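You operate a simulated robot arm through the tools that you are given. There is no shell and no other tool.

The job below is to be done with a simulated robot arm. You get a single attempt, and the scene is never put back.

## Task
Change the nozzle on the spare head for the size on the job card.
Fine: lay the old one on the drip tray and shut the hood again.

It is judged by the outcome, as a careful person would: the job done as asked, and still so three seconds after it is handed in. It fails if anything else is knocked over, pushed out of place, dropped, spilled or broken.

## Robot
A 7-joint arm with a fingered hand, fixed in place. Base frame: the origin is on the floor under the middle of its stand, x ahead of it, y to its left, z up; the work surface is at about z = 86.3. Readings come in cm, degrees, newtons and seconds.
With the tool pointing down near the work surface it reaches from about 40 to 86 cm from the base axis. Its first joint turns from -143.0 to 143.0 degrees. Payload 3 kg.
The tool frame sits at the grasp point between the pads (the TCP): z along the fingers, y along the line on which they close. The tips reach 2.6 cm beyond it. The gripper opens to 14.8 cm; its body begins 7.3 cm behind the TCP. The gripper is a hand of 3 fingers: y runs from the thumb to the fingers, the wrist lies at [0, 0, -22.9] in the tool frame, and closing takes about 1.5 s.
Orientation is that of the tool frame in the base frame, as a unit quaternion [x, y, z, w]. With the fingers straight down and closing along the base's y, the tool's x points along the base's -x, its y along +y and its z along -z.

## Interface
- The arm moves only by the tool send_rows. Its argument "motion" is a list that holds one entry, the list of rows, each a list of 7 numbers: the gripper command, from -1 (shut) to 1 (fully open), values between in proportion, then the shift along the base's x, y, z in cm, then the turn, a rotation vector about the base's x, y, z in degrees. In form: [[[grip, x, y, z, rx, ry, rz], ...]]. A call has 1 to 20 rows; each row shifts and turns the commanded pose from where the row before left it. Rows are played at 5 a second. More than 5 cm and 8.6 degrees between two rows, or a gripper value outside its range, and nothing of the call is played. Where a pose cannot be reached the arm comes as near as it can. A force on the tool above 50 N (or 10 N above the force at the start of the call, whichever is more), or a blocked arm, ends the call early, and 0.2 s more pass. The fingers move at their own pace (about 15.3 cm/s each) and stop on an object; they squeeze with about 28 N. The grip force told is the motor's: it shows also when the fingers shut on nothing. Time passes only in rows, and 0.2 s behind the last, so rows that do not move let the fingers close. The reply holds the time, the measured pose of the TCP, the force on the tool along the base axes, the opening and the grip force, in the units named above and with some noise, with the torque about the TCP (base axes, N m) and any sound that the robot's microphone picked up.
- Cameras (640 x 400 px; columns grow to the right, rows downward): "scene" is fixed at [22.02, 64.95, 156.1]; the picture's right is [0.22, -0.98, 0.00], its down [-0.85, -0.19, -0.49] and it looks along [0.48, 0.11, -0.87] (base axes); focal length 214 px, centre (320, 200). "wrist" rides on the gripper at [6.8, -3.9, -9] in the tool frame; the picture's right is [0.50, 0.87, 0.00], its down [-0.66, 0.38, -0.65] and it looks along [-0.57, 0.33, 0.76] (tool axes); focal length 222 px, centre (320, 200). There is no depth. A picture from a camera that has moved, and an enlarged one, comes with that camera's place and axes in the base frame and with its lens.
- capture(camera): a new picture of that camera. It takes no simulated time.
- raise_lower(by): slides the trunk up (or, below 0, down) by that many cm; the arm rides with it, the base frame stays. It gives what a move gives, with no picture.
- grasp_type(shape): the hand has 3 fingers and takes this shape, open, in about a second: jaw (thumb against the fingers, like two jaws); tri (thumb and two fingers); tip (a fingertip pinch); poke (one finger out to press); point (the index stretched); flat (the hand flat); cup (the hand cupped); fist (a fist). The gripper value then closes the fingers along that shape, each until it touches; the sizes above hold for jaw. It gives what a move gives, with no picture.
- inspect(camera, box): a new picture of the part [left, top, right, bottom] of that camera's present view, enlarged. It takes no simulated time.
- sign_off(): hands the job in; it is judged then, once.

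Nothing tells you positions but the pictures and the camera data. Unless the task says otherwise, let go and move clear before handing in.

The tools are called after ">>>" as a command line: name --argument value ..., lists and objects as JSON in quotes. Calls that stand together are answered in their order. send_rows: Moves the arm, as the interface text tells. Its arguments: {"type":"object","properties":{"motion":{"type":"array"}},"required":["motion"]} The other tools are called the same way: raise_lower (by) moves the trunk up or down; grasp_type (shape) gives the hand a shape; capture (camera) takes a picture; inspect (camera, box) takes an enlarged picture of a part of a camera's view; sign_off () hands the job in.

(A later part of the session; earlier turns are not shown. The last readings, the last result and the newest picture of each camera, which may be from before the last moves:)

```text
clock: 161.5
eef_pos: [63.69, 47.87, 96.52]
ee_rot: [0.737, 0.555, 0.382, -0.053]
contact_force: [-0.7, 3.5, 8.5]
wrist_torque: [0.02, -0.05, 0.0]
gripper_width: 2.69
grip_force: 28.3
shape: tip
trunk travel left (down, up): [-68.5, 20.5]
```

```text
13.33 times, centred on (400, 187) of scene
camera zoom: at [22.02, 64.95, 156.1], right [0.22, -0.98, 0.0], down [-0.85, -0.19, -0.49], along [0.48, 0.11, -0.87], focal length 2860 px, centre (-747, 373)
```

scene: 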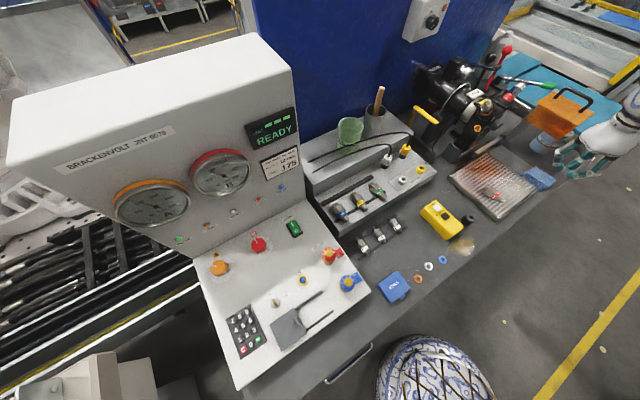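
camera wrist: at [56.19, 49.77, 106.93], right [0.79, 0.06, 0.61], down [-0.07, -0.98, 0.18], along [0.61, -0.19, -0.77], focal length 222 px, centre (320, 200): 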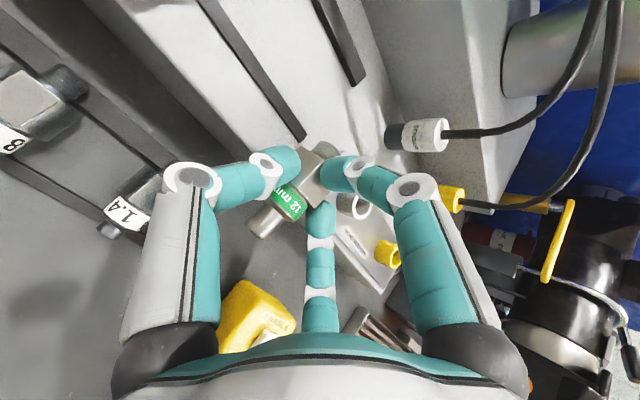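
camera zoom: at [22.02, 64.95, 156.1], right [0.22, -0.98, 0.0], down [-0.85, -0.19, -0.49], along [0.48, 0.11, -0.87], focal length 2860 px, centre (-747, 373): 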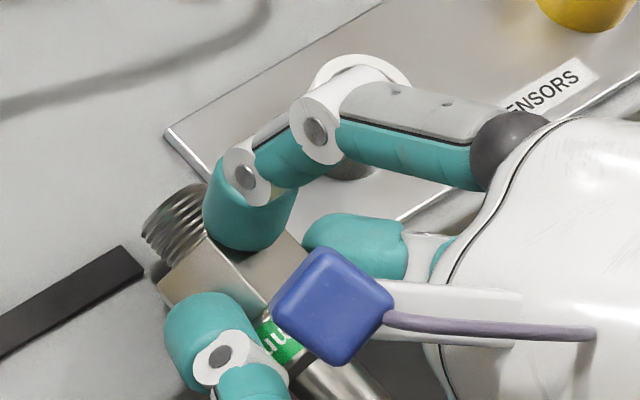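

The hexagon's front is now about 3 mm behind the edge with the band overhanging, and its centre of mass is safely on the rack. I release gently.

>>> send_rows --motion '[[[-0.55, 0, 0, 0, 0, 0, 0], [-0.4, 0, 0, 0.05, 0, 0, 0], [-0.25, 0, 0, 0.1, 0, 0, 0], [-0.15, 0, 0, 0.1, 0, 0, 0], [-0.15, 0, 0, 0, 0, 0, 0]]]'

>>> capture --camera "wrist"

>>> inspect --camera "scene" --box '[370, 165, 434, 205]'

```text
clock: 162.7
eef_pos: [63.88, 47.76, 96.51]
ee_rot: [0.738, 0.554, 0.382, -0.053]
contact_force: [0.2, -0.4, -0.3]
wrist_torque: [0.01, -0.01, 0.02]
gripper_width: 6.26
grip_force: 0.1
shape: tip
trunk travel left (down, up): [-68.5, 20.5]
```

```text
taken
camera wrist: at [56.53, 50.16, 105.96], right [0.79, 0.06, 0.61], down [-0.07, -0.98, 0.18], along [0.61, -0.19, -0.77], focal length 222 px, centre (320, 200)
```

wrist: 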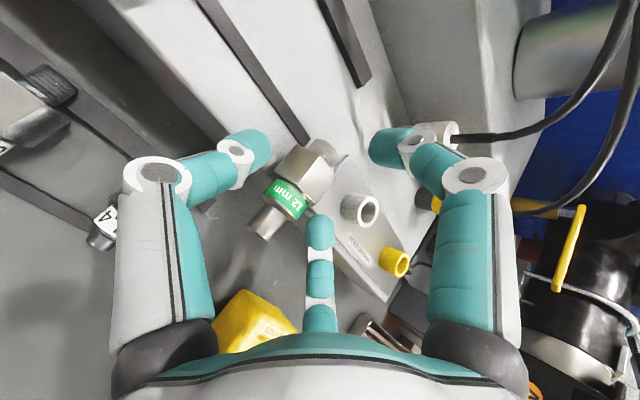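

```text
10.00 times, centred on (402, 185) of scene
camera zoom: at [22.02, 64.95, 156.1], right [0.22, -0.98, 0.0], down [-0.85, -0.19, -0.49], along [0.48, 0.11, -0.87], focal length 2145 px, centre (-500, 350)
```

zoom: 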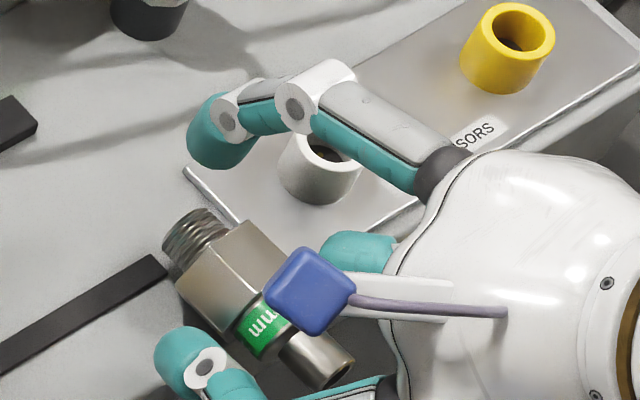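

The nozzle stays put on the rack edge. I lift the hand straight up with the trunk (12 cm), which leaves the nozzle untouched.

>>> raise_lower --by 12

>>> capture --camera "wrist"

>>> inspect --camera "scene" --box '[360, 165, 424, 205]'

```text
clock: 164.2
eef_pos: [63.83, 47.86, 108.67]
ee_rot: [0.738, 0.555, 0.381, -0.053]
contact_force: [-0.2, 0.3, 0.3]
wrist_torque: [0.02, 0.02, -0.01]
gripper_width: 6.27
grip_force: 0.0
shape: tip
trunk travel left (down, up): [-80.5, 8.5]
```

```text
taken
camera wrist: at [56.53, 50.17, 117.96], right [0.79, 0.06, 0.61], down [-0.07, -0.98, 0.18], along [0.61, -0.19, -0.77], focal length 222 px, centre (320, 200)
```

wrist: 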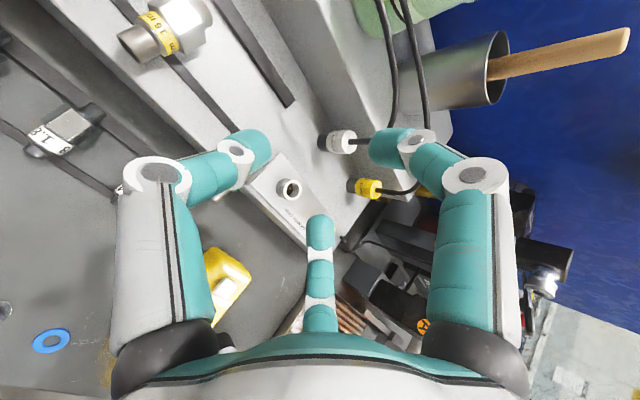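

```text
10.00 times, centred on (392, 185) of scene
camera zoom: at [22.02, 64.95, 156.1], right [0.22, -0.98, 0.0], down [-0.85, -0.19, -0.49], along [0.48, 0.11, -0.87], focal length 2145 px, centre (-400, 350)
```

zoom: 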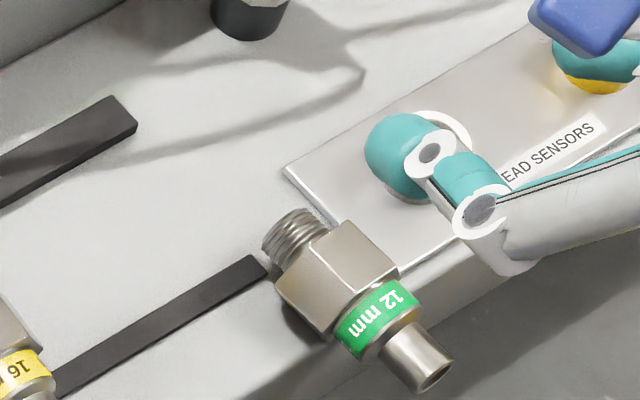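

The nozzle rests squarely at the edge: tip end at al≈75.8, L≈11.3, axis at 45°. Now I pitch the hand to nearly level while backing down in front of it.

>>> send_rows --motion '[[[-0.19, -1.13, -1.13, -2.5, 4.95, -4.95, 0], [-0.19, -1.13, -1.13, -2.6, 4.95, -4.95, 0], [-0.19, -1.13, -1.13, -2.6, 4.95, -4.95, 0]]]'

```text
clock: 165.0
eef_pos: [60.54, 44.3, 101.07]
ee_rot: [0.668, 0.503, 0.542, -0.078]
contact_force: [1.0, -0.6, 0.6]
wrist_torque: [0.0, -0.01, 0.07]
gripper_width: 6.02
grip_force: 0.1
shape: tip
trunk travel left (down, up): [-80.5, 8.5]
```

>>> send_rows --motion '[[[-0.19, -1.13, -1.13, -2.6, 4.95, -4.95, 0], [-0.19, -1.2, -1.2, -2.6, 4.95, -4.95, 0], [-0.19, 0, 0, 0, 0, 0, 0]]]'

>>> capture --camera "wrist"

>>> inspect --camera "scene" --box '[350, 160, 478, 240]'

```text
clock: 165.8
eef_pos: [58.2, 42.0, 95.63]
ee_rot: [0.611, 0.459, 0.639, -0.089]
contact_force: [-0.4, 0.8, 0.2]
wrist_torque: [-0.01, -0.03, 0.0]
gripper_width: 6.04
grip_force: 0.1
shape: tip
trunk travel left (down, up): [-80.5, 8.5]
```

```text
taken
camera wrist: at [47.56, 41.02, 101.18], right [0.47, -0.26, 0.84], down [-0.05, -0.96, -0.28], along [0.88, 0.09, -0.46], focal length 222 px, centre (320, 200)
```

wrist: 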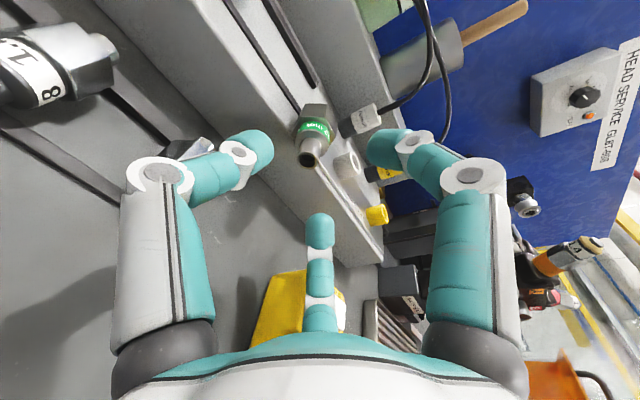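

```text
5.00 times, centred on (414, 200) of scene
camera zoom: at [22.02, 64.95, 156.1], right [0.22, -0.98, 0.0], down [-0.85, -0.19, -0.49], along [0.48, 0.11, -0.87], focal length 1072 px, centre (-150, 200)
```

zoom: 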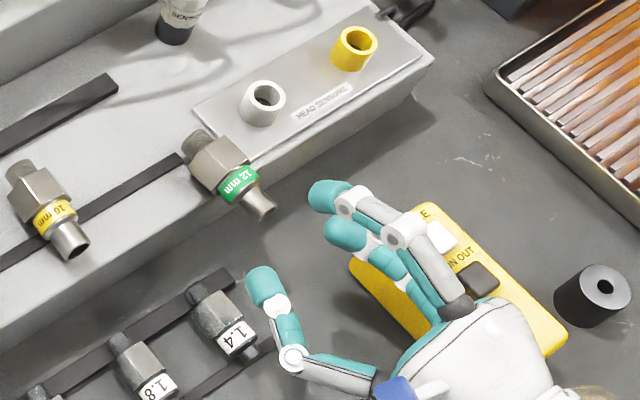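

The hand is lined up in front of the nozzle. I zoom in to check centring.

>>> inspect --camera "wrist" --box '[272, 90, 368, 150]'

>>> inspect --camera "wrist" --box '[260, 110, 388, 190]'

```text
6.67 times, centred on (320, 120) of wrist
camera zoom: at [47.56, 41.02, 101.18], right [0.47, -0.26, 0.84], down [-0.05, -0.96, -0.28], along [0.88, 0.09, -0.46], focal length 1481 px, centre (320, 733)
```

zoom: 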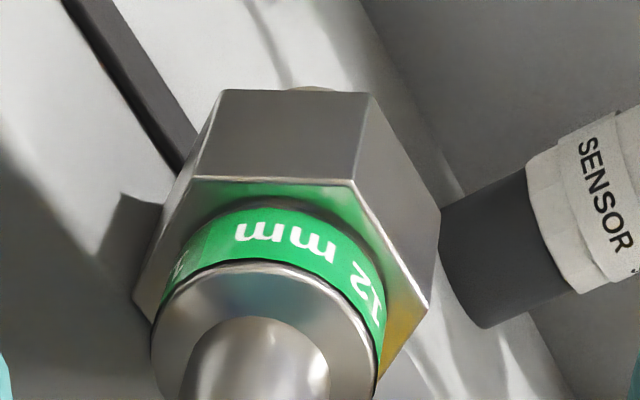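

```text
5.00 times, centred on (324, 150) of wrist
camera zoom: at [47.56, 41.02, 101.18], right [0.47, -0.26, 0.84], down [-0.05, -0.96, -0.28], along [0.88, 0.09, -0.46], focal length 1111 px, centre (300, 450)
```

zoom: 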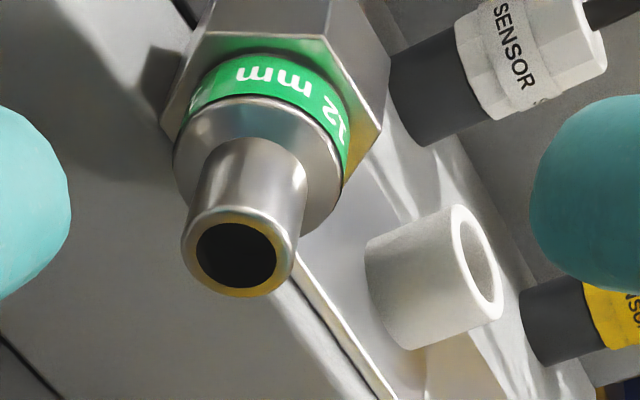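

The tool axis is about 5 mm above the nozzle's axis at the band, as intended to correct while advancing. I narrow the fingers to 4.6 cm and advance around the tip and band, stopping short of the rack edge.

>>> send_rows --motion '[[[-0.38, 0, 0, -0.2, 0, 0, 0], [-0.38, 0, 0, 0, 0, 0, 0], [-0.38, 0.9, 0.95, -0.3, 0, 0, 0], [-0.38, 0.9, 0.95, -0.3, 0, 0, 0], [-0.38, 0.8, 0.8, -0.25, 0, 0, 0], [-0.38, 0, 0, 0, 0, 0, 0]]]'

>>> capture --camera "wrist"

>>> inspect --camera "scene" --box '[360, 170, 440, 220]'

```text
clock: 167.2
eef_pos: [60.69, 44.79, 94.66]
ee_rot: [0.61, 0.46, 0.638, -0.09]
contact_force: [-0.5, 1.1, -0.5]
wrist_torque: [-0.06, 0.0, 0.01]
gripper_width: 4.62
grip_force: 0.1
shape: tip
trunk travel left (down, up): [-80.5, 8.5]
```

```text
taken
camera wrist: at [50.03, 43.86, 100.25], right [0.47, -0.26, 0.84], down [-0.05, -0.96, -0.28], along [0.88, 0.09, -0.46], focal length 222 px, centre (320, 200)
```

wrist: 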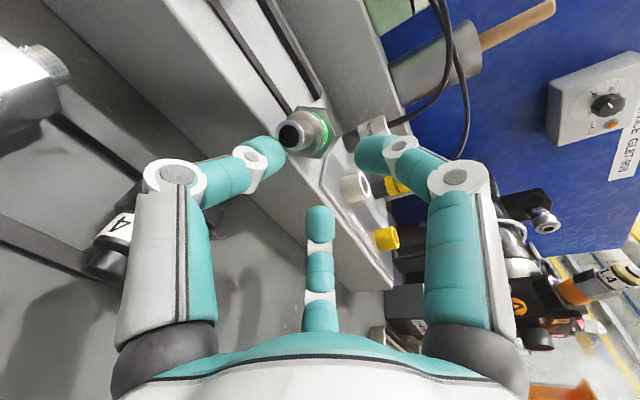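

```text
8.00 times, centred on (400, 195) of scene
camera zoom: at [22.02, 64.95, 156.1], right [0.22, -0.98, 0.0], down [-0.85, -0.19, -0.49], along [0.48, 0.11, -0.87], focal length 1716 px, centre (-320, 240)
```

zoom: 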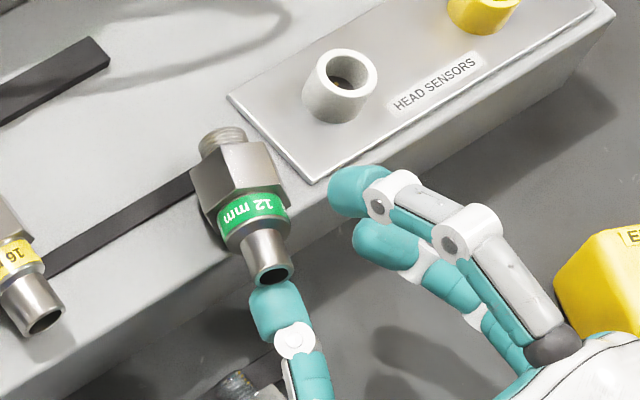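

The left fingertip touched the nozzle's tip and swivelled it a little, so my lateral estimate was off. I back straight out and re-measure.

>>> send_rows --motion '[[[-0.38, -0.7, -0.7, 0.2, 0, 0, 0], [-0.38, -0.9, -0.9, 0.3, 0, 0, 0], [-0.38, -0.9, -0.9, 0.3, 0, 0, 0], [-0.19, 0, 0, 0, 0, 0, 0], [-0.19, 0, 0, 0, 0, 0, 0]]]'

>>> capture --camera "wrist"

>>> inspect --camera "scene" --box '[360, 170, 440, 220]'

>>> inspect --camera "wrist" --box '[240, 90, 400, 190]'

```text
clock: 168.4
eef_pos: [58.13, 42.32, 95.48]
ee_rot: [0.611, 0.459, 0.639, -0.091]
contact_force: [-1.3, -0.3, 0.1]
wrist_torque: [0.01, -0.02, 0.01]
gripper_width: 5.94
grip_force: 0.0
shape: tip
trunk travel left (down, up): [-80.5, 8.5]
```

```text
taken
camera wrist: at [47.61, 41.34, 101.08], right [0.47, -0.26, 0.84], down [-0.05, -0.96, -0.28], along [0.88, 0.09, -0.46], focal length 222 px, centre (320, 200)
```

wrist: 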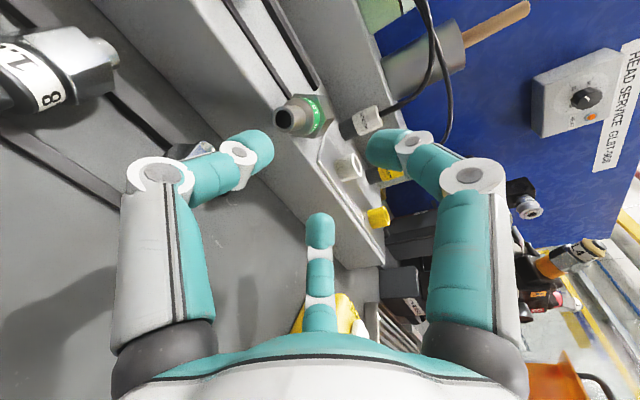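

```text
8.00 times, centred on (400, 195) of scene
camera zoom: at [22.02, 64.95, 156.1], right [0.22, -0.98, 0.0], down [-0.85, -0.19, -0.49], along [0.48, 0.11, -0.87], focal length 1716 px, centre (-320, 240)
```

zoom: 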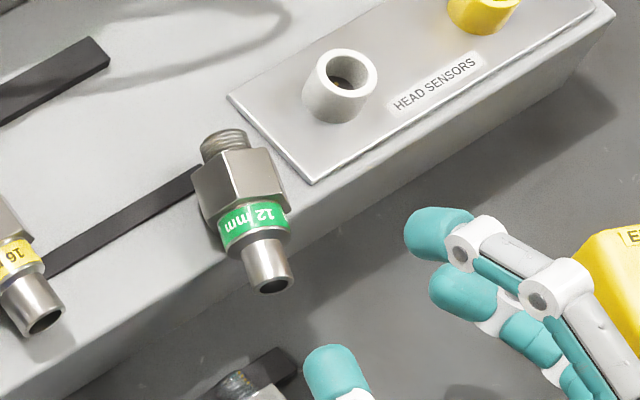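

```text
4.00 times, centred on (320, 140) of wrist
camera zoom: at [47.61, 41.34, 101.08], right [0.47, -0.26, 0.84], down [-0.05, -0.96, -0.28], along [0.88, 0.09, -0.46], focal length 888 px, centre (320, 440)
```

zoom: 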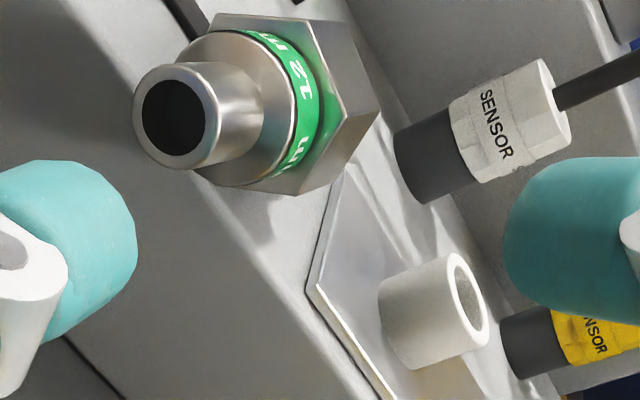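

The nozzle swung to azimuth 20° but still rests on the rack with its tip at (59.8, 48.5, 93.7). I will re-pick it from above as before and set it down straight again. I turn the hand to 45° pitch, azimuth 30°, rising clear first.

>>> send_rows --motion '[[[-0.19, 0.3, 0.5, 1.5, -3.73, 4.57, -2.32], [-0.19, 0.3, 0.6, 1.5, -3.73, 4.57, -2.32], [-0.19, 0.2, 0.8, 1.2, -3.73, 4.57, -2.32], [-0.19, 0, 1.0, 0.7, -3.73, 4.57, -2.32], [-0.19, 0, 1.1, 0.3, -3.73, 4.57, -2.32], [-0.19, 0, 1.1, 0.2, -3.73, 4.57, -2.32]]]'

>>> capture --camera "wrist"

>>> inspect --camera "scene" --box '[350, 165, 446, 225]'

```text
clock: 169.8
eef_pos: [59.14, 47.46, 100.8]
ee_rot: [0.799, 0.463, 0.383, 0.003]
contact_force: [-1.3, 2.0, 1.4]
wrist_torque: [-0.16, 0.03, -0.12]
gripper_width: 6.01
grip_force: 0.2
shape: tip
trunk travel left (down, up): [-80.5, 8.5]
```

```text
taken
camera wrist: at [52.51, 51.56, 110.0], right [0.78, -0.12, 0.61], down [-0.3, -0.93, 0.2], along [0.55, -0.34, -0.76], focal length 222 px, centre (320, 200)
```

wrist: 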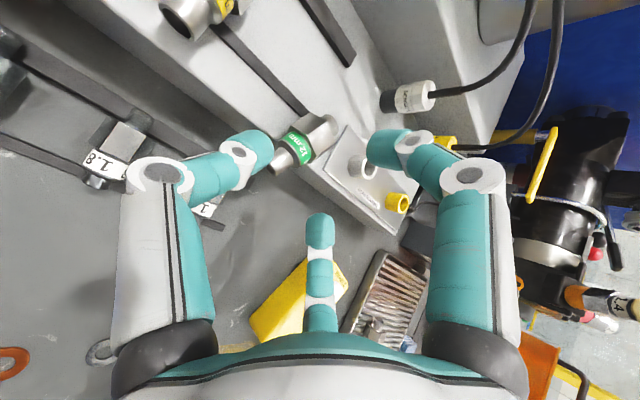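

```text
6.67 times, centred on (398, 195) of scene
camera zoom: at [22.02, 64.95, 156.1], right [0.22, -0.98, 0.0], down [-0.85, -0.19, -0.49], along [0.48, 0.11, -0.87], focal length 1430 px, centre (-200, 233)
```

zoom: 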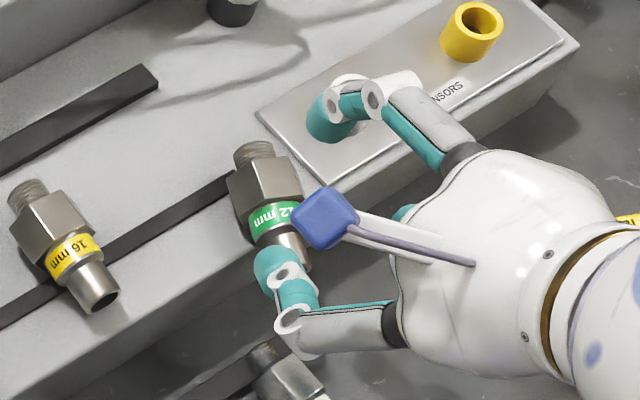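

>>> send_rows --motion '[[[-0.15, 1.0, 0.6, -1.3, 0, 0, 0], [-0.15, 1.0, 0.6, -1.3, 0, 0, 0], [-0.15, 0, 0, 0, 0, 0, 0]]]'

>>> capture --camera "wrist"

>>> inspect --camera "scene" --box '[350, 165, 446, 225]'

```text
clock: 170.6
eef_pos: [61.04, 48.71, 98.41]
ee_rot: [0.8, 0.462, 0.383, 0.0]
contact_force: [0.9, -0.4, -0.3]
wrist_torque: [-0.02, -0.02, 0.02]
gripper_width: 6.29
grip_force: 0.1
shape: tip
trunk travel left (down, up): [-80.5, 8.5]
```

```text
taken
camera wrist: at [54.49, 52.86, 107.61], right [0.78, -0.13, 0.61], down [-0.3, -0.93, 0.2], along [0.55, -0.34, -0.76], focal length 222 px, centre (320, 200)
```

wrist: 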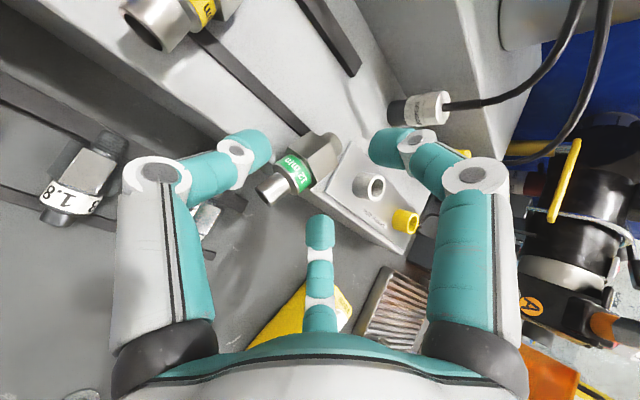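

```text
6.67 times, centred on (398, 195) of scene
camera zoom: at [22.02, 64.95, 156.1], right [0.22, -0.98, 0.0], down [-0.85, -0.19, -0.49], along [0.48, 0.11, -0.87], focal length 1430 px, centre (-200, 233)
```

zoom: 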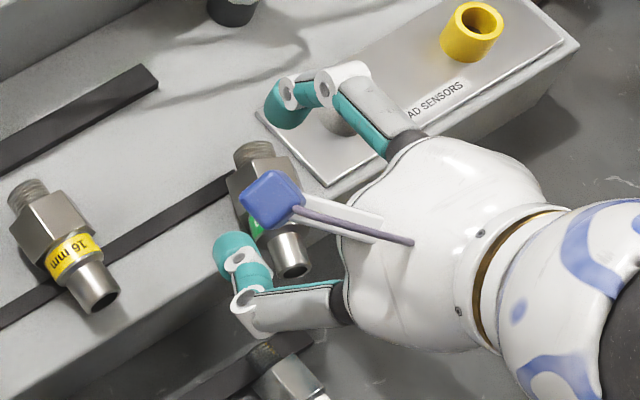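

>>> send_rows --motion '[[[-0.15, 0.8, 0.4, -1.1, 0, 0, 0], [-0.15, 0.8, 0.4, -1.1, 0, 0, 0], [-0.15, 0, 0, 0, 0, 0, 0]]]'

>>> capture --camera "wrist"

>>> inspect --camera "scene" --box '[360, 170, 424, 210]'

```text
clock: 171.4
eef_pos: [62.57, 49.27, 96.21]
ee_rot: [0.8, 0.462, 0.382, 0.0]
contact_force: [0.3, 0.8, -0.6]
wrist_torque: [0.0, 0.02, -0.02]
gripper_width: 6.26
grip_force: 0.1
shape: tip
trunk travel left (down, up): [-80.5, 8.5]
```

```text
taken
camera wrist: at [56.01, 53.47, 105.4], right [0.78, -0.13, 0.61], down [-0.3, -0.93, 0.2], along [0.55, -0.34, -0.76], focal length 222 px, centre (320, 200)
```

wrist: 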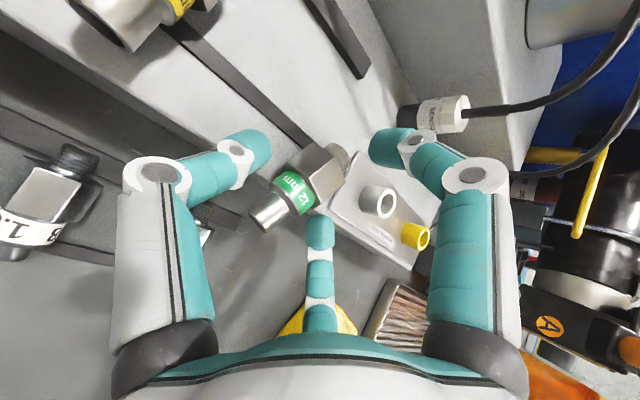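

```text
10.00 times, centred on (392, 190) of scene
camera zoom: at [22.02, 64.95, 156.1], right [0.22, -0.98, 0.0], down [-0.85, -0.19, -0.49], along [0.48, 0.11, -0.87], focal length 2145 px, centre (-400, 300)
```

zoom: 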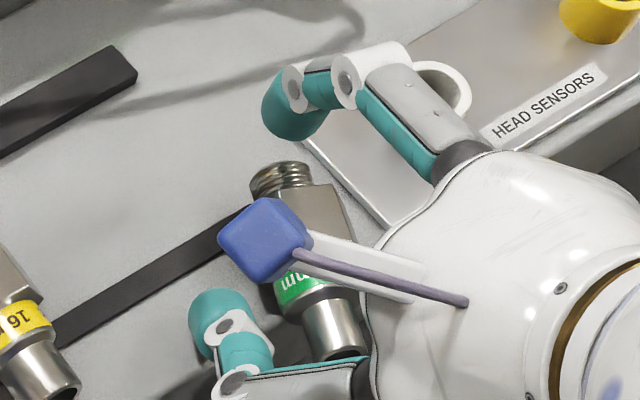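

This matches the earlier successful grasp geometry. I close and lift.

>>> send_rows --motion '[[[-0.4, 0, 0, 0, 0, 0, 0], [-0.6, 0, 0, 0, 0, 0, 0], [-1, 0, 0, 0, 0, 0, 0], [-1, 0, 0, 0, 0, 0, 0], [-1, 0, 0, 0.5, 0, 0, 0], [-1, 0, 0, 0.6, 0, 0, 0], [-1, 0, 0, 0, 0, 0, 0]]]'

>>> capture --camera "wrist"

>>> inspect --camera "scene" --box '[360, 170, 424, 210]'

```text
clock: 173.0
eef_pos: [62.61, 49.41, 97.24]
ee_rot: [0.799, 0.463, 0.383, 0.0]
contact_force: [0.1, -0.2, -0.4]
wrist_torque: [-0.02, -0.02, 0.0]
gripper_width: 1.64
grip_force: 27.6
shape: tip
trunk travel left (down, up): [-80.5, 8.5]
```

```text
taken
camera wrist: at [56.01, 53.52, 106.56], right [0.78, -0.13, 0.61], down [-0.3, -0.93, 0.19], along [0.55, -0.34, -0.76], focal length 222 px, centre (320, 200)
```

wrist: 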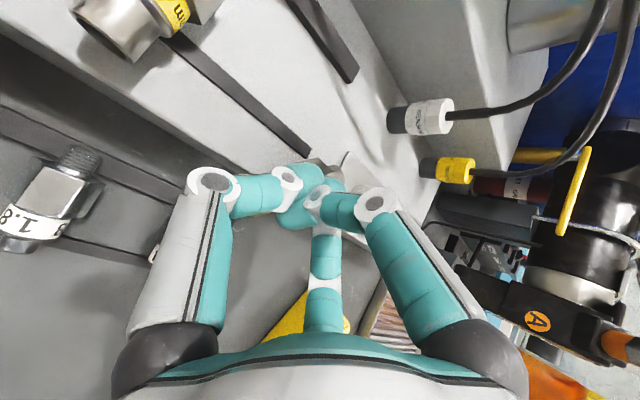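

```text
10.00 times, centred on (392, 190) of scene
camera zoom: at [22.02, 64.95, 156.1], right [0.22, -0.98, 0.0], down [-0.85, -0.19, -0.49], along [0.48, 0.11, -0.87], focal length 2145 px, centre (-400, 300)
```

zoom: 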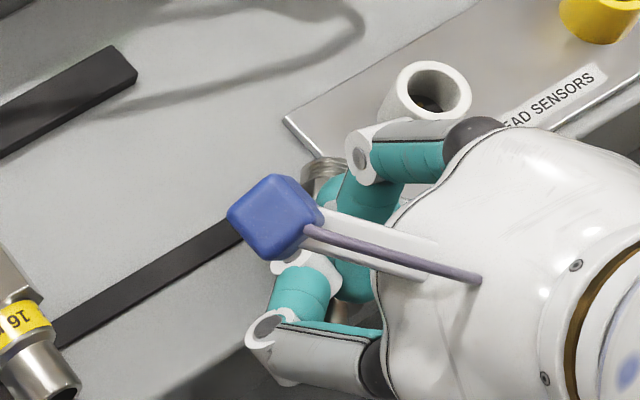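

The fingers closed to 1.64 cm, the diameter of the tip tube, so the nozzle has shifted in the grasp. I look closely.

>>> inspect --camera "wrist" --box '[240, 140, 400, 240]'

>>> inspect --camera "scene" --box '[378, 178, 410, 198]'

```text
4.00 times, centred on (320, 190) of wrist
camera zoom: at [56.01, 53.52, 106.56], right [0.78, -0.13, 0.61], down [-0.3, -0.93, 0.19], along [0.55, -0.34, -0.76], focal length 888 px, centre (320, 240)
```

zoom: 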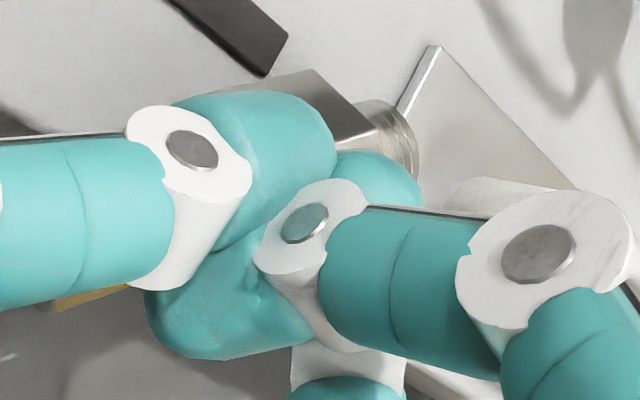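

```text
16.00 times, centred on (394, 188) of scene
camera zoom: at [22.02, 64.95, 156.1], right [0.22, -0.98, 0.0], down [-0.85, -0.19, -0.49], along [0.48, 0.11, -0.87], focal length 3432 px, centre (-864, 392)
```

zoom: 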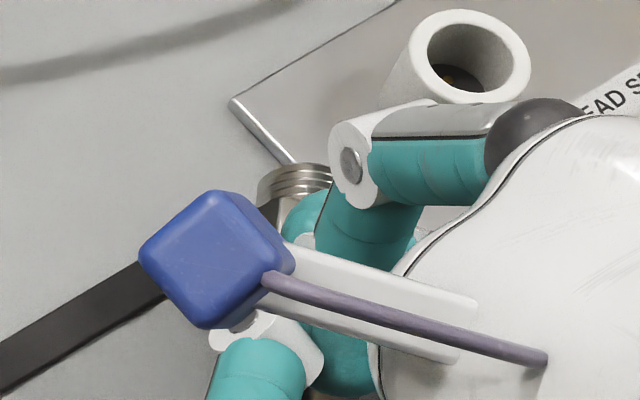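

The nozzle turned during closing and the grip is poor. I lower back to the surface before opening so it cannot drop.

>>> send_rows --motion '[[[-1, 0, 0, -0.5, 0, 0, 0], [-1, 0, 0, -0.4, 0, 0, 0], [-1, 0, 0, 0, 0, 0, 0]]]'

>>> inspect --camera "wrist" --box '[240, 140, 400, 240]'

```text
clock: 173.8
eef_pos: [62.49, 49.37, 96.38]
ee_rot: [0.799, 0.463, 0.383, 0.0]
contact_force: [-4.6, 0.3, 12.3]
wrist_torque: [-0.06, 0.08, -0.03]
gripper_width: 1.65
grip_force: 27.8
shape: tip
trunk travel left (down, up): [-80.5, 8.5]
```

```text
4.00 times, centred on (320, 190) of wrist
camera zoom: at [55.93, 53.57, 105.69], right [0.78, -0.13, 0.61], down [-0.3, -0.93, 0.19], along [0.55, -0.34, -0.76], focal length 888 px, centre (320, 240)
```

zoom: 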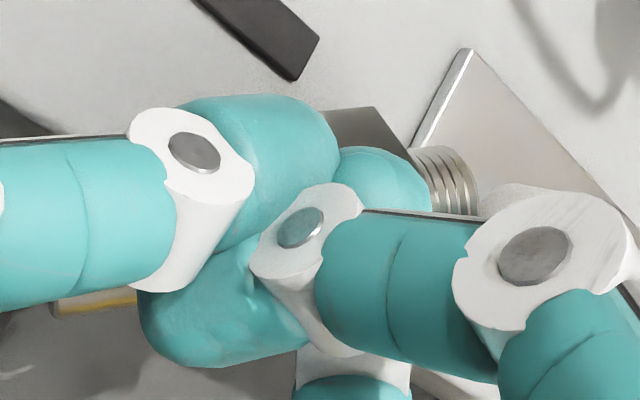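

The nozzle was resting on the rack all along. I rise 2 cm, open, and look again.

>>> send_rows --motion '[[[-1, 0, 0, 1, 0, 0, 0], [-1, 0, 0, 1, 0, 0, 0], [-0.6, -0.3, -0.2, 1, 0, 0, 0], [-0.3, -0.3, -0.2, 0.5, 0, 0, 0], [-0.1, 0, 0, 0, 0, 0, 0], [-0.1, 0, 0, 0, 0, 0, 0]]]'

>>> capture --camera "wrist"

>>> inspect --camera "scene" --box '[360, 170, 424, 210]'

```text
clock: 175.2
eef_pos: [61.78, 49.14, 99.86]
ee_rot: [0.8, 0.463, 0.383, 0.001]
contact_force: [-0.1, -0.5, 0.3]
wrist_torque: [0.01, 0.0, 0.0]
gripper_width: 6.62
grip_force: 0.1
shape: tip
trunk travel left (down, up): [-80.5, 8.5]
```

```text
taken
camera wrist: at [55.36, 53.24, 109.08], right [0.78, -0.13, 0.61], down [-0.3, -0.93, 0.2], along [0.55, -0.34, -0.77], focal length 222 px, centre (320, 200)
```

wrist: 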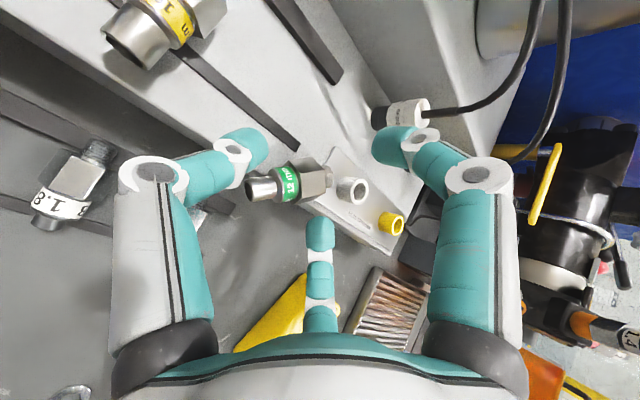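

```text
10.00 times, centred on (392, 190) of scene
camera zoom: at [22.02, 64.95, 156.1], right [0.22, -0.98, 0.0], down [-0.85, -0.19, -0.49], along [0.48, 0.11, -0.87], focal length 2145 px, centre (-400, 300)
```

zoom: 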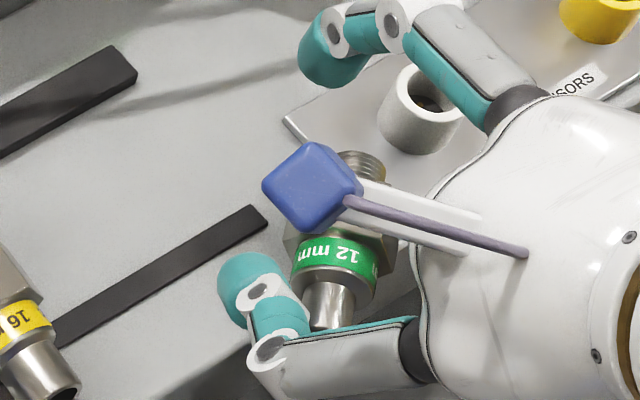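

The nozzle now lies nearly along +x on the rack. I measure it precisely before nudging it straight.

>>> inspect --camera "wrist" --box '[225, 140, 385, 240]'

>>> inspect --camera "scene" --box '[376, 180, 424, 210]'

```text
4.00 times, centred on (305, 190) of wrist
camera zoom: at [55.36, 53.24, 109.08], right [0.78, -0.13, 0.61], down [-0.3, -0.93, 0.2], along [0.55, -0.34, -0.77], focal length 888 px, centre (380, 240)
```

zoom: 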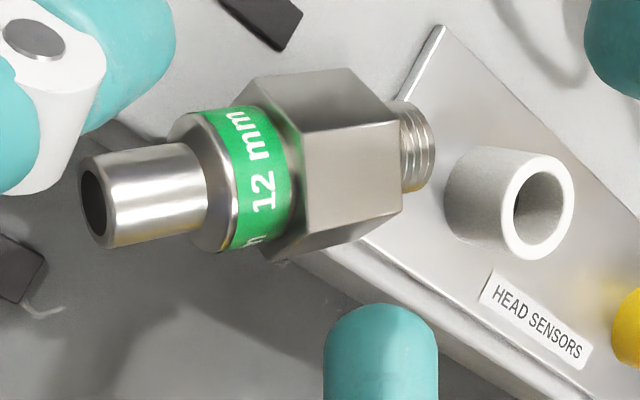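

```text
13.33 times, centred on (400, 195) of scene
camera zoom: at [22.02, 64.95, 156.1], right [0.22, -0.98, 0.0], down [-0.85, -0.19, -0.49], along [0.48, 0.11, -0.87], focal length 2860 px, centre (-747, 267)
```

zoom: 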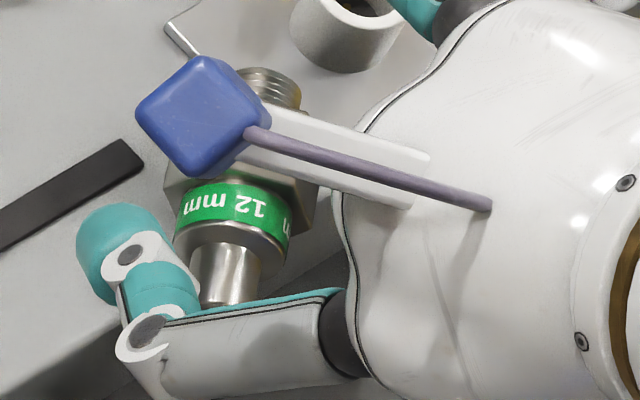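

The nozzle's axis is at about -6°. The thumb is on its +y side, so I lower the open hand and sweep slowly toward -y, letting the thumb turn the tip back around.

>>> send_rows --motion '[[[-0.1, 0.5, 0, -1.2, 0, 0, 0], [-0.1, 0.5, 0, -1.2, 0, 0, 0], [-0.1, 0.5, 0, -1.1, 0, 0, 0], [-0.1, 0, 0, 0, 0, 0, 0]]]'

>>> inspect --camera "wrist" --box '[200, 110, 424, 250]'

```text
clock: 176.2
eef_pos: [63.48, 49.04, 96.34]
ee_rot: [0.8, 0.462, 0.383, 0.0]
contact_force: [0.8, -0.3, -0.7]
wrist_torque: [0.0, 0.02, -0.02]
gripper_width: 6.65
grip_force: 0.1
shape: tip
trunk travel left (down, up): [-80.5, 8.5]
```

```text
2.86 times, centred on (312, 180) of wrist
camera zoom: at [56.87, 53.19, 105.56], right [0.78, -0.13, 0.61], down [-0.3, -0.93, 0.2], along [0.55, -0.34, -0.76], focal length 635 px, centre (343, 257)
```

zoom: 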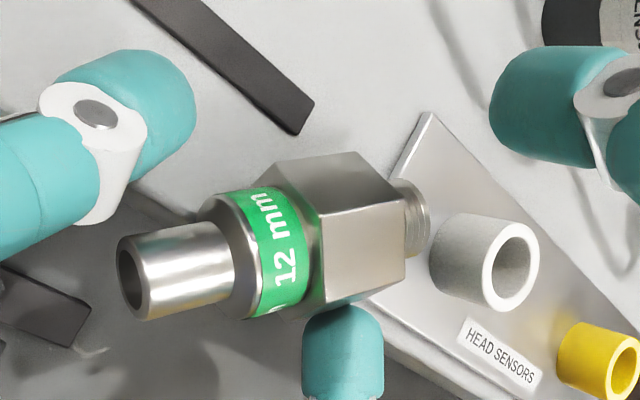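

>>> send_rows --motion '[[[-0.1, 0.1, -0.6, 0, 0, 0, 0], [-0.1, 0.1, -0.6, 0, 0, 0, 0], [-0.1, 0.1, -0.6, 0, 0, 0, 0], [-0.1, 0.1, -0.6, 0, 0, 0, 0]]]'

>>> inspect --camera "wrist" --box '[200, 110, 424, 250]'

```text
clock: 177.2
eef_pos: [63.89, 46.63, 96.4]
ee_rot: [0.8, 0.462, 0.383, 0.001]
contact_force: [-0.2, -0.6, 0.1]
wrist_torque: [0.01, 0.01, 0.02]
gripper_width: 6.68
grip_force: 0.1
shape: tip
trunk travel left (down, up): [-80.5, 8.5]
```

```text
2.86 times, centred on (312, 180) of wrist
camera zoom: at [57.39, 50.82, 105.59], right [0.78, -0.13, 0.61], down [-0.31, -0.93, 0.2], along [0.55, -0.34, -0.77], focal length 635 px, centre (343, 257)
```

zoom: 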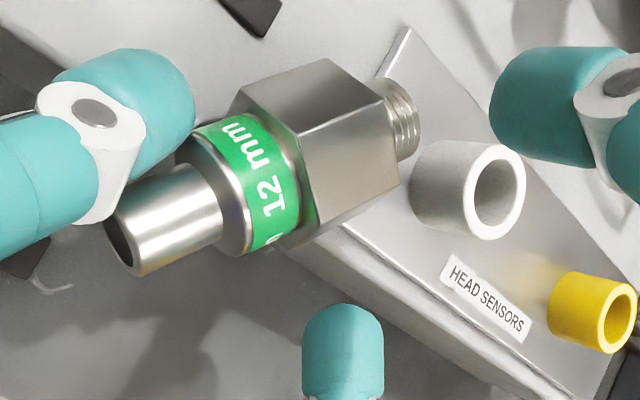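

The thumb has reached the tip and it is turning. I continue slowly.

>>> send_rows --motion '[[[-0.1, 0.15, -0.6, 0, 0, 0, 0], [-0.1, 0.15, -0.6, 0, 0, 0, 0], [-0.1, 0.2, -0.6, 0, 0, 0, 0], [-0.1, 0.2, -0.6, 0, 0, 0, 0]]]'

>>> inspect --camera "wrist" --box '[200, 110, 424, 250]'

>>> inspect --camera "scene" --box '[366, 170, 430, 210]'

```text
clock: 178.2
eef_pos: [64.56, 44.29, 96.42]
ee_rot: [0.799, 0.463, 0.383, 0.0]
contact_force: [0.3, 0.2, -0.1]
wrist_torque: [-0.01, 0.0, -0.01]
gripper_width: 6.72
grip_force: 0.1
shape: tip
trunk travel left (down, up): [-80.5, 8.5]
```

```text
2.86 times, centred on (312, 180) of wrist
camera zoom: at [58.0, 48.34, 105.63], right [0.78, -0.13, 0.61], down [-0.3, -0.93, 0.2], along [0.55, -0.34, -0.76], focal length 635 px, centre (343, 257)
```

zoom: 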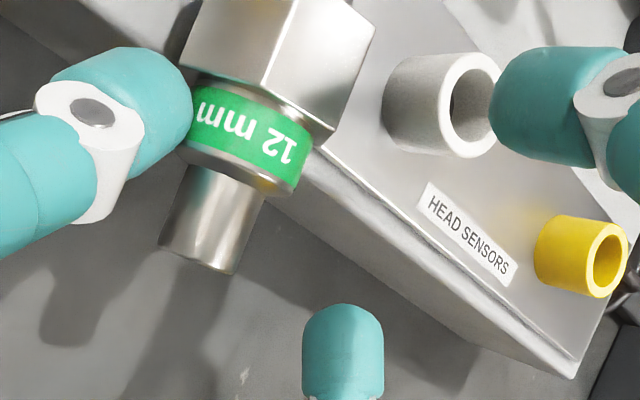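

```text
10.00 times, centred on (398, 190) of scene
camera zoom: at [22.02, 64.95, 156.1], right [0.22, -0.98, 0.0], down [-0.85, -0.19, -0.49], along [0.48, 0.11, -0.87], focal length 2145 px, centre (-460, 300)
```

zoom: 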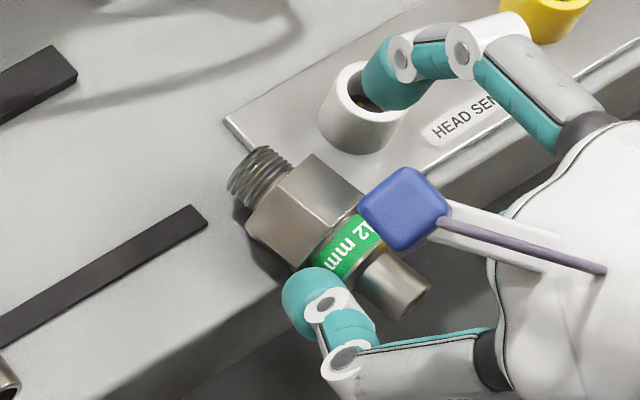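

The nozzle is back to about azimuth 55° with its band overhanging the edge. I separate the thumb from it and lift clear with the trunk.

>>> send_rows --motion '[[[-0.1, -0.3, 0.5, 0, 0, 0, 0], [-0.1, -0.2, 0.4, 0, 0, 0, 0]]]'

>>> raise_lower --by 8

>>> inspect --camera "scene" --box '[366, 170, 430, 210]'

>>> capture --camera "wrist"

```text
clock: 178.8
eef_pos: [64.12, 45.24, 96.42]
ee_rot: [0.8, 0.462, 0.383, 0.0]
contact_force: [0.1, -0.4, 0.8]
wrist_torque: [0.0, -0.01, 0.01]
gripper_width: 6.67
grip_force: 0.0
shape: tip
trunk travel left (down, up): [-80.5, 8.5]
```

```text
clock: 180.0
eef_pos: [64.23, 45.06, 104.28]
ee_rot: [0.8, 0.462, 0.383, 0.002]
contact_force: [0.2, 0.0, -0.4]
wrist_torque: [-0.01, -0.01, -0.04]
gripper_width: 6.65
grip_force: 0.2
shape: tip
trunk travel left (down, up): [-88.5, 0.5]
```

```text
10.00 times, centred on (398, 190) of scene
camera zoom: at [22.02, 64.95, 156.1], right [0.22, -0.98, 0.0], down [-0.85, -0.19, -0.49], along [0.48, 0.11, -0.87], focal length 2145 px, centre (-460, 300)
```

zoom: 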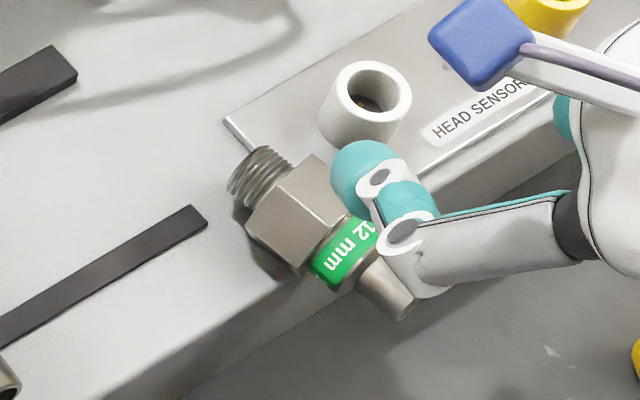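

```text
taken
camera wrist: at [57.57, 49.26, 113.54], right [0.78, -0.13, 0.61], down [-0.3, -0.93, 0.2], along [0.55, -0.34, -0.76], focal length 222 px, centre (320, 200)
```

wrist: 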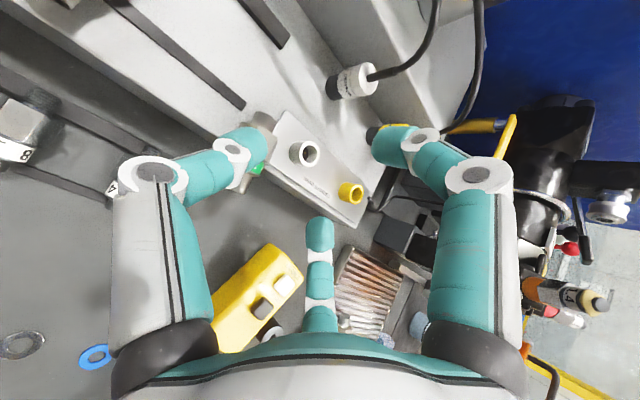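

Clear. I now level the hand at azimuth 55°, backing off in front of the nozzle at a safe height.

>>> send_rows --motion '[[[-0.05, -0.67, -0.8, 0, 3.99, -4.31, 4.06], [-0.05, -0.67, -0.8, 0, 3.99, -4.31, 4.06], [-0.05, -0.67, -0.8, -0.2, 3.99, -4.31, 4.06], [-0.05, -0.67, -0.8, -0.3, 3.99, -4.31, 4.06], [-0.05, -0.67, -0.8, -0.3, 3.99, -4.31, 4.06], [-0.05, -0.67, -0.8, -0.3, 3.99, -4.31, 4.06]]]'

>>> raise_lower --by -7

>>> capture --camera "wrist"

>>> inspect --camera "scene" --box '[360, 165, 456, 225]'

```text
clock: 181.4
eef_pos: [60.22, 40.3, 103.08]
ee_rot: [0.564, 0.519, 0.627, -0.139]
contact_force: [0.0, 0.4, 0.5]
wrist_torque: [-0.04, 0.0, -0.02]
gripper_width: 7.03
grip_force: 0.0
shape: tip
trunk travel left (down, up): [-88.5, 0.5]
```

```text
clock: 182.4
eef_pos: [60.21, 40.36, 96.27]
ee_rot: [0.564, 0.519, 0.627, -0.14]
contact_force: [0.7, 0.7, -1.2]
wrist_torque: [-0.01, -0.03, -0.02]
gripper_width: 7.01
grip_force: 0.1
shape: tip
trunk travel left (down, up): [-81.5, 7.5]
```

```text
taken
camera wrist: at [49.86, 37.53, 101.74], right [0.5, -0.16, 0.85], down [0.13, -0.96, -0.26], along [0.86, 0.24, -0.45], focal length 222 px, centre (320, 200)
```

wrist: 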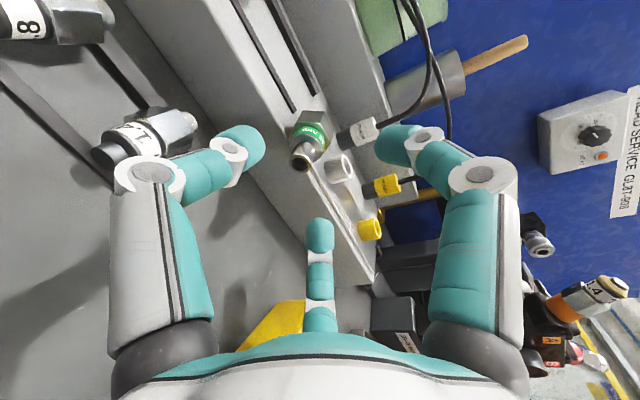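

```text
6.67 times, centred on (408, 195) of scene
camera zoom: at [22.02, 64.95, 156.1], right [0.22, -0.98, 0.0], down [-0.85, -0.19, -0.49], along [0.48, 0.11, -0.87], focal length 1430 px, centre (-267, 233)
```

zoom: 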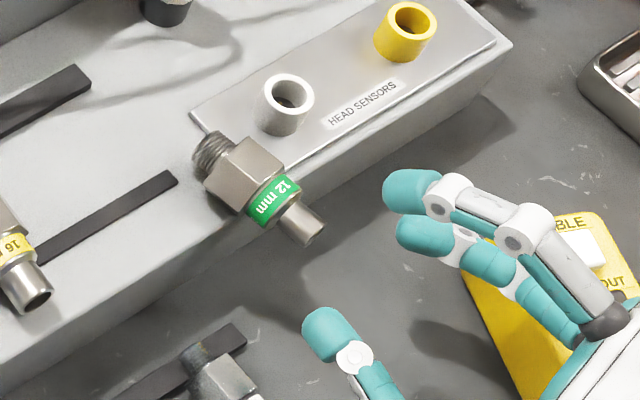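

The hand is in front of the nozzle again. I triangulate tip and thread precisely from both cameras before advancing.

>>> inspect --camera "wrist" --box '[264, 100, 360, 160]'

>>> inspect --camera "wrist" --box '[264, 120, 360, 180]'

>>> inspect --camera "scene" --box '[384, 178, 416, 198]'

```text
6.67 times, centred on (312, 130) of wrist
camera zoom: at [49.86, 37.53, 101.74], right [0.5, -0.16, 0.85], down [0.13, -0.96, -0.26], along [0.86, 0.24, -0.45], focal length 1481 px, centre (373, 667)
```

zoom: 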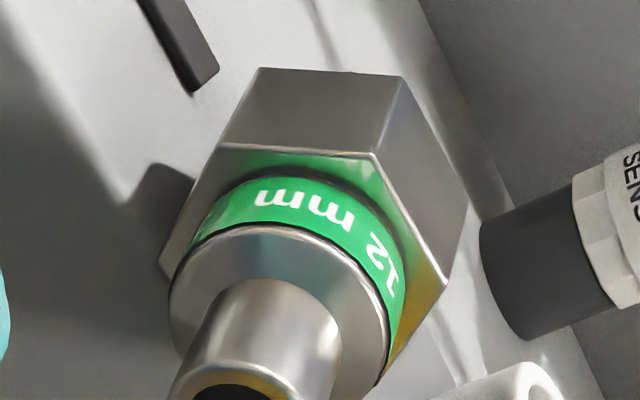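

```text
6.67 times, centred on (312, 150) of wrist
camera zoom: at [49.86, 37.53, 101.74], right [0.5, -0.16, 0.85], down [0.13, -0.96, -0.26], along [0.86, 0.24, -0.45], focal length 1481 px, centre (373, 533)
```

zoom: 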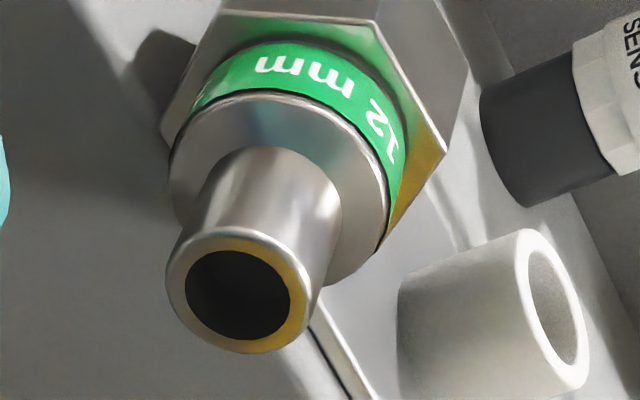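

```text
16.00 times, centred on (400, 188) of scene
camera zoom: at [22.02, 64.95, 156.1], right [0.22, -0.98, 0.0], down [-0.85, -0.19, -0.49], along [0.48, 0.11, -0.87], focal length 3432 px, centre (-960, 392)
```

zoom: 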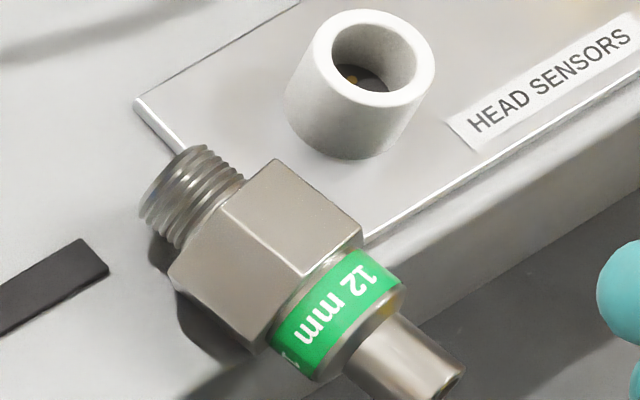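

The tip is at (62.7, 44.15, 93.7), lateral error only about 1 mm, but my tool axis is 1.2 to 1.7 cm too high, which explains the earlier touch. I lower 1.45 cm and advance half way.

>>> send_rows --motion '[[[-0.1, 0, 0, -0.75, 0, 0, 0], [-0.1, 0, 0, -0.7, 0, 0, 0], [-0.1, 0.56, 0.8, -0.17, 0, 0, 0], [-0.1, 0.56, 0.8, -0.17, 0, 0, 0], [-0.1, 0, 0, 0, 0, 0, 0]]]'

>>> capture --camera "wrist"

>>> inspect --camera "scene" --box '[370, 170, 450, 220]'

```text
clock: 183.6
eef_pos: [61.18, 41.97, 94.38]
ee_rot: [0.565, 0.518, 0.627, -0.139]
contact_force: [0.7, -0.6, -0.4]
wrist_torque: [-0.01, -0.02, -0.01]
gripper_width: 6.7
grip_force: 0.2
shape: tip
trunk travel left (down, up): [-81.5, 7.5]
```

```text
taken
camera wrist: at [50.93, 39.08, 99.93], right [0.5, -0.16, 0.85], down [0.13, -0.96, -0.26], along [0.86, 0.24, -0.45], focal length 222 px, centre (320, 200)
```

wrist: 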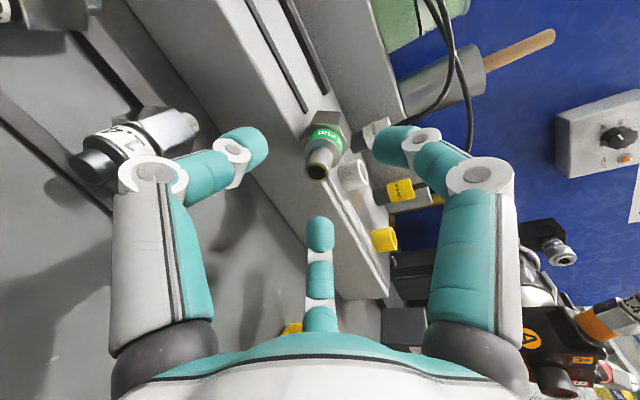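

```text
8.00 times, centred on (410, 195) of scene
camera zoom: at [22.02, 64.95, 156.1], right [0.22, -0.98, 0.0], down [-0.85, -0.19, -0.49], along [0.48, 0.11, -0.87], focal length 1716 px, centre (-400, 240)
```

zoom: 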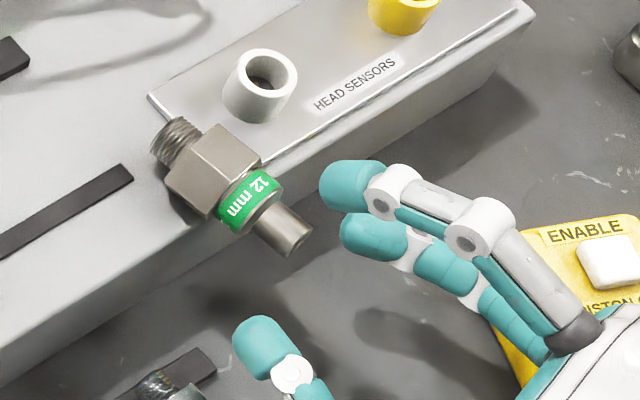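

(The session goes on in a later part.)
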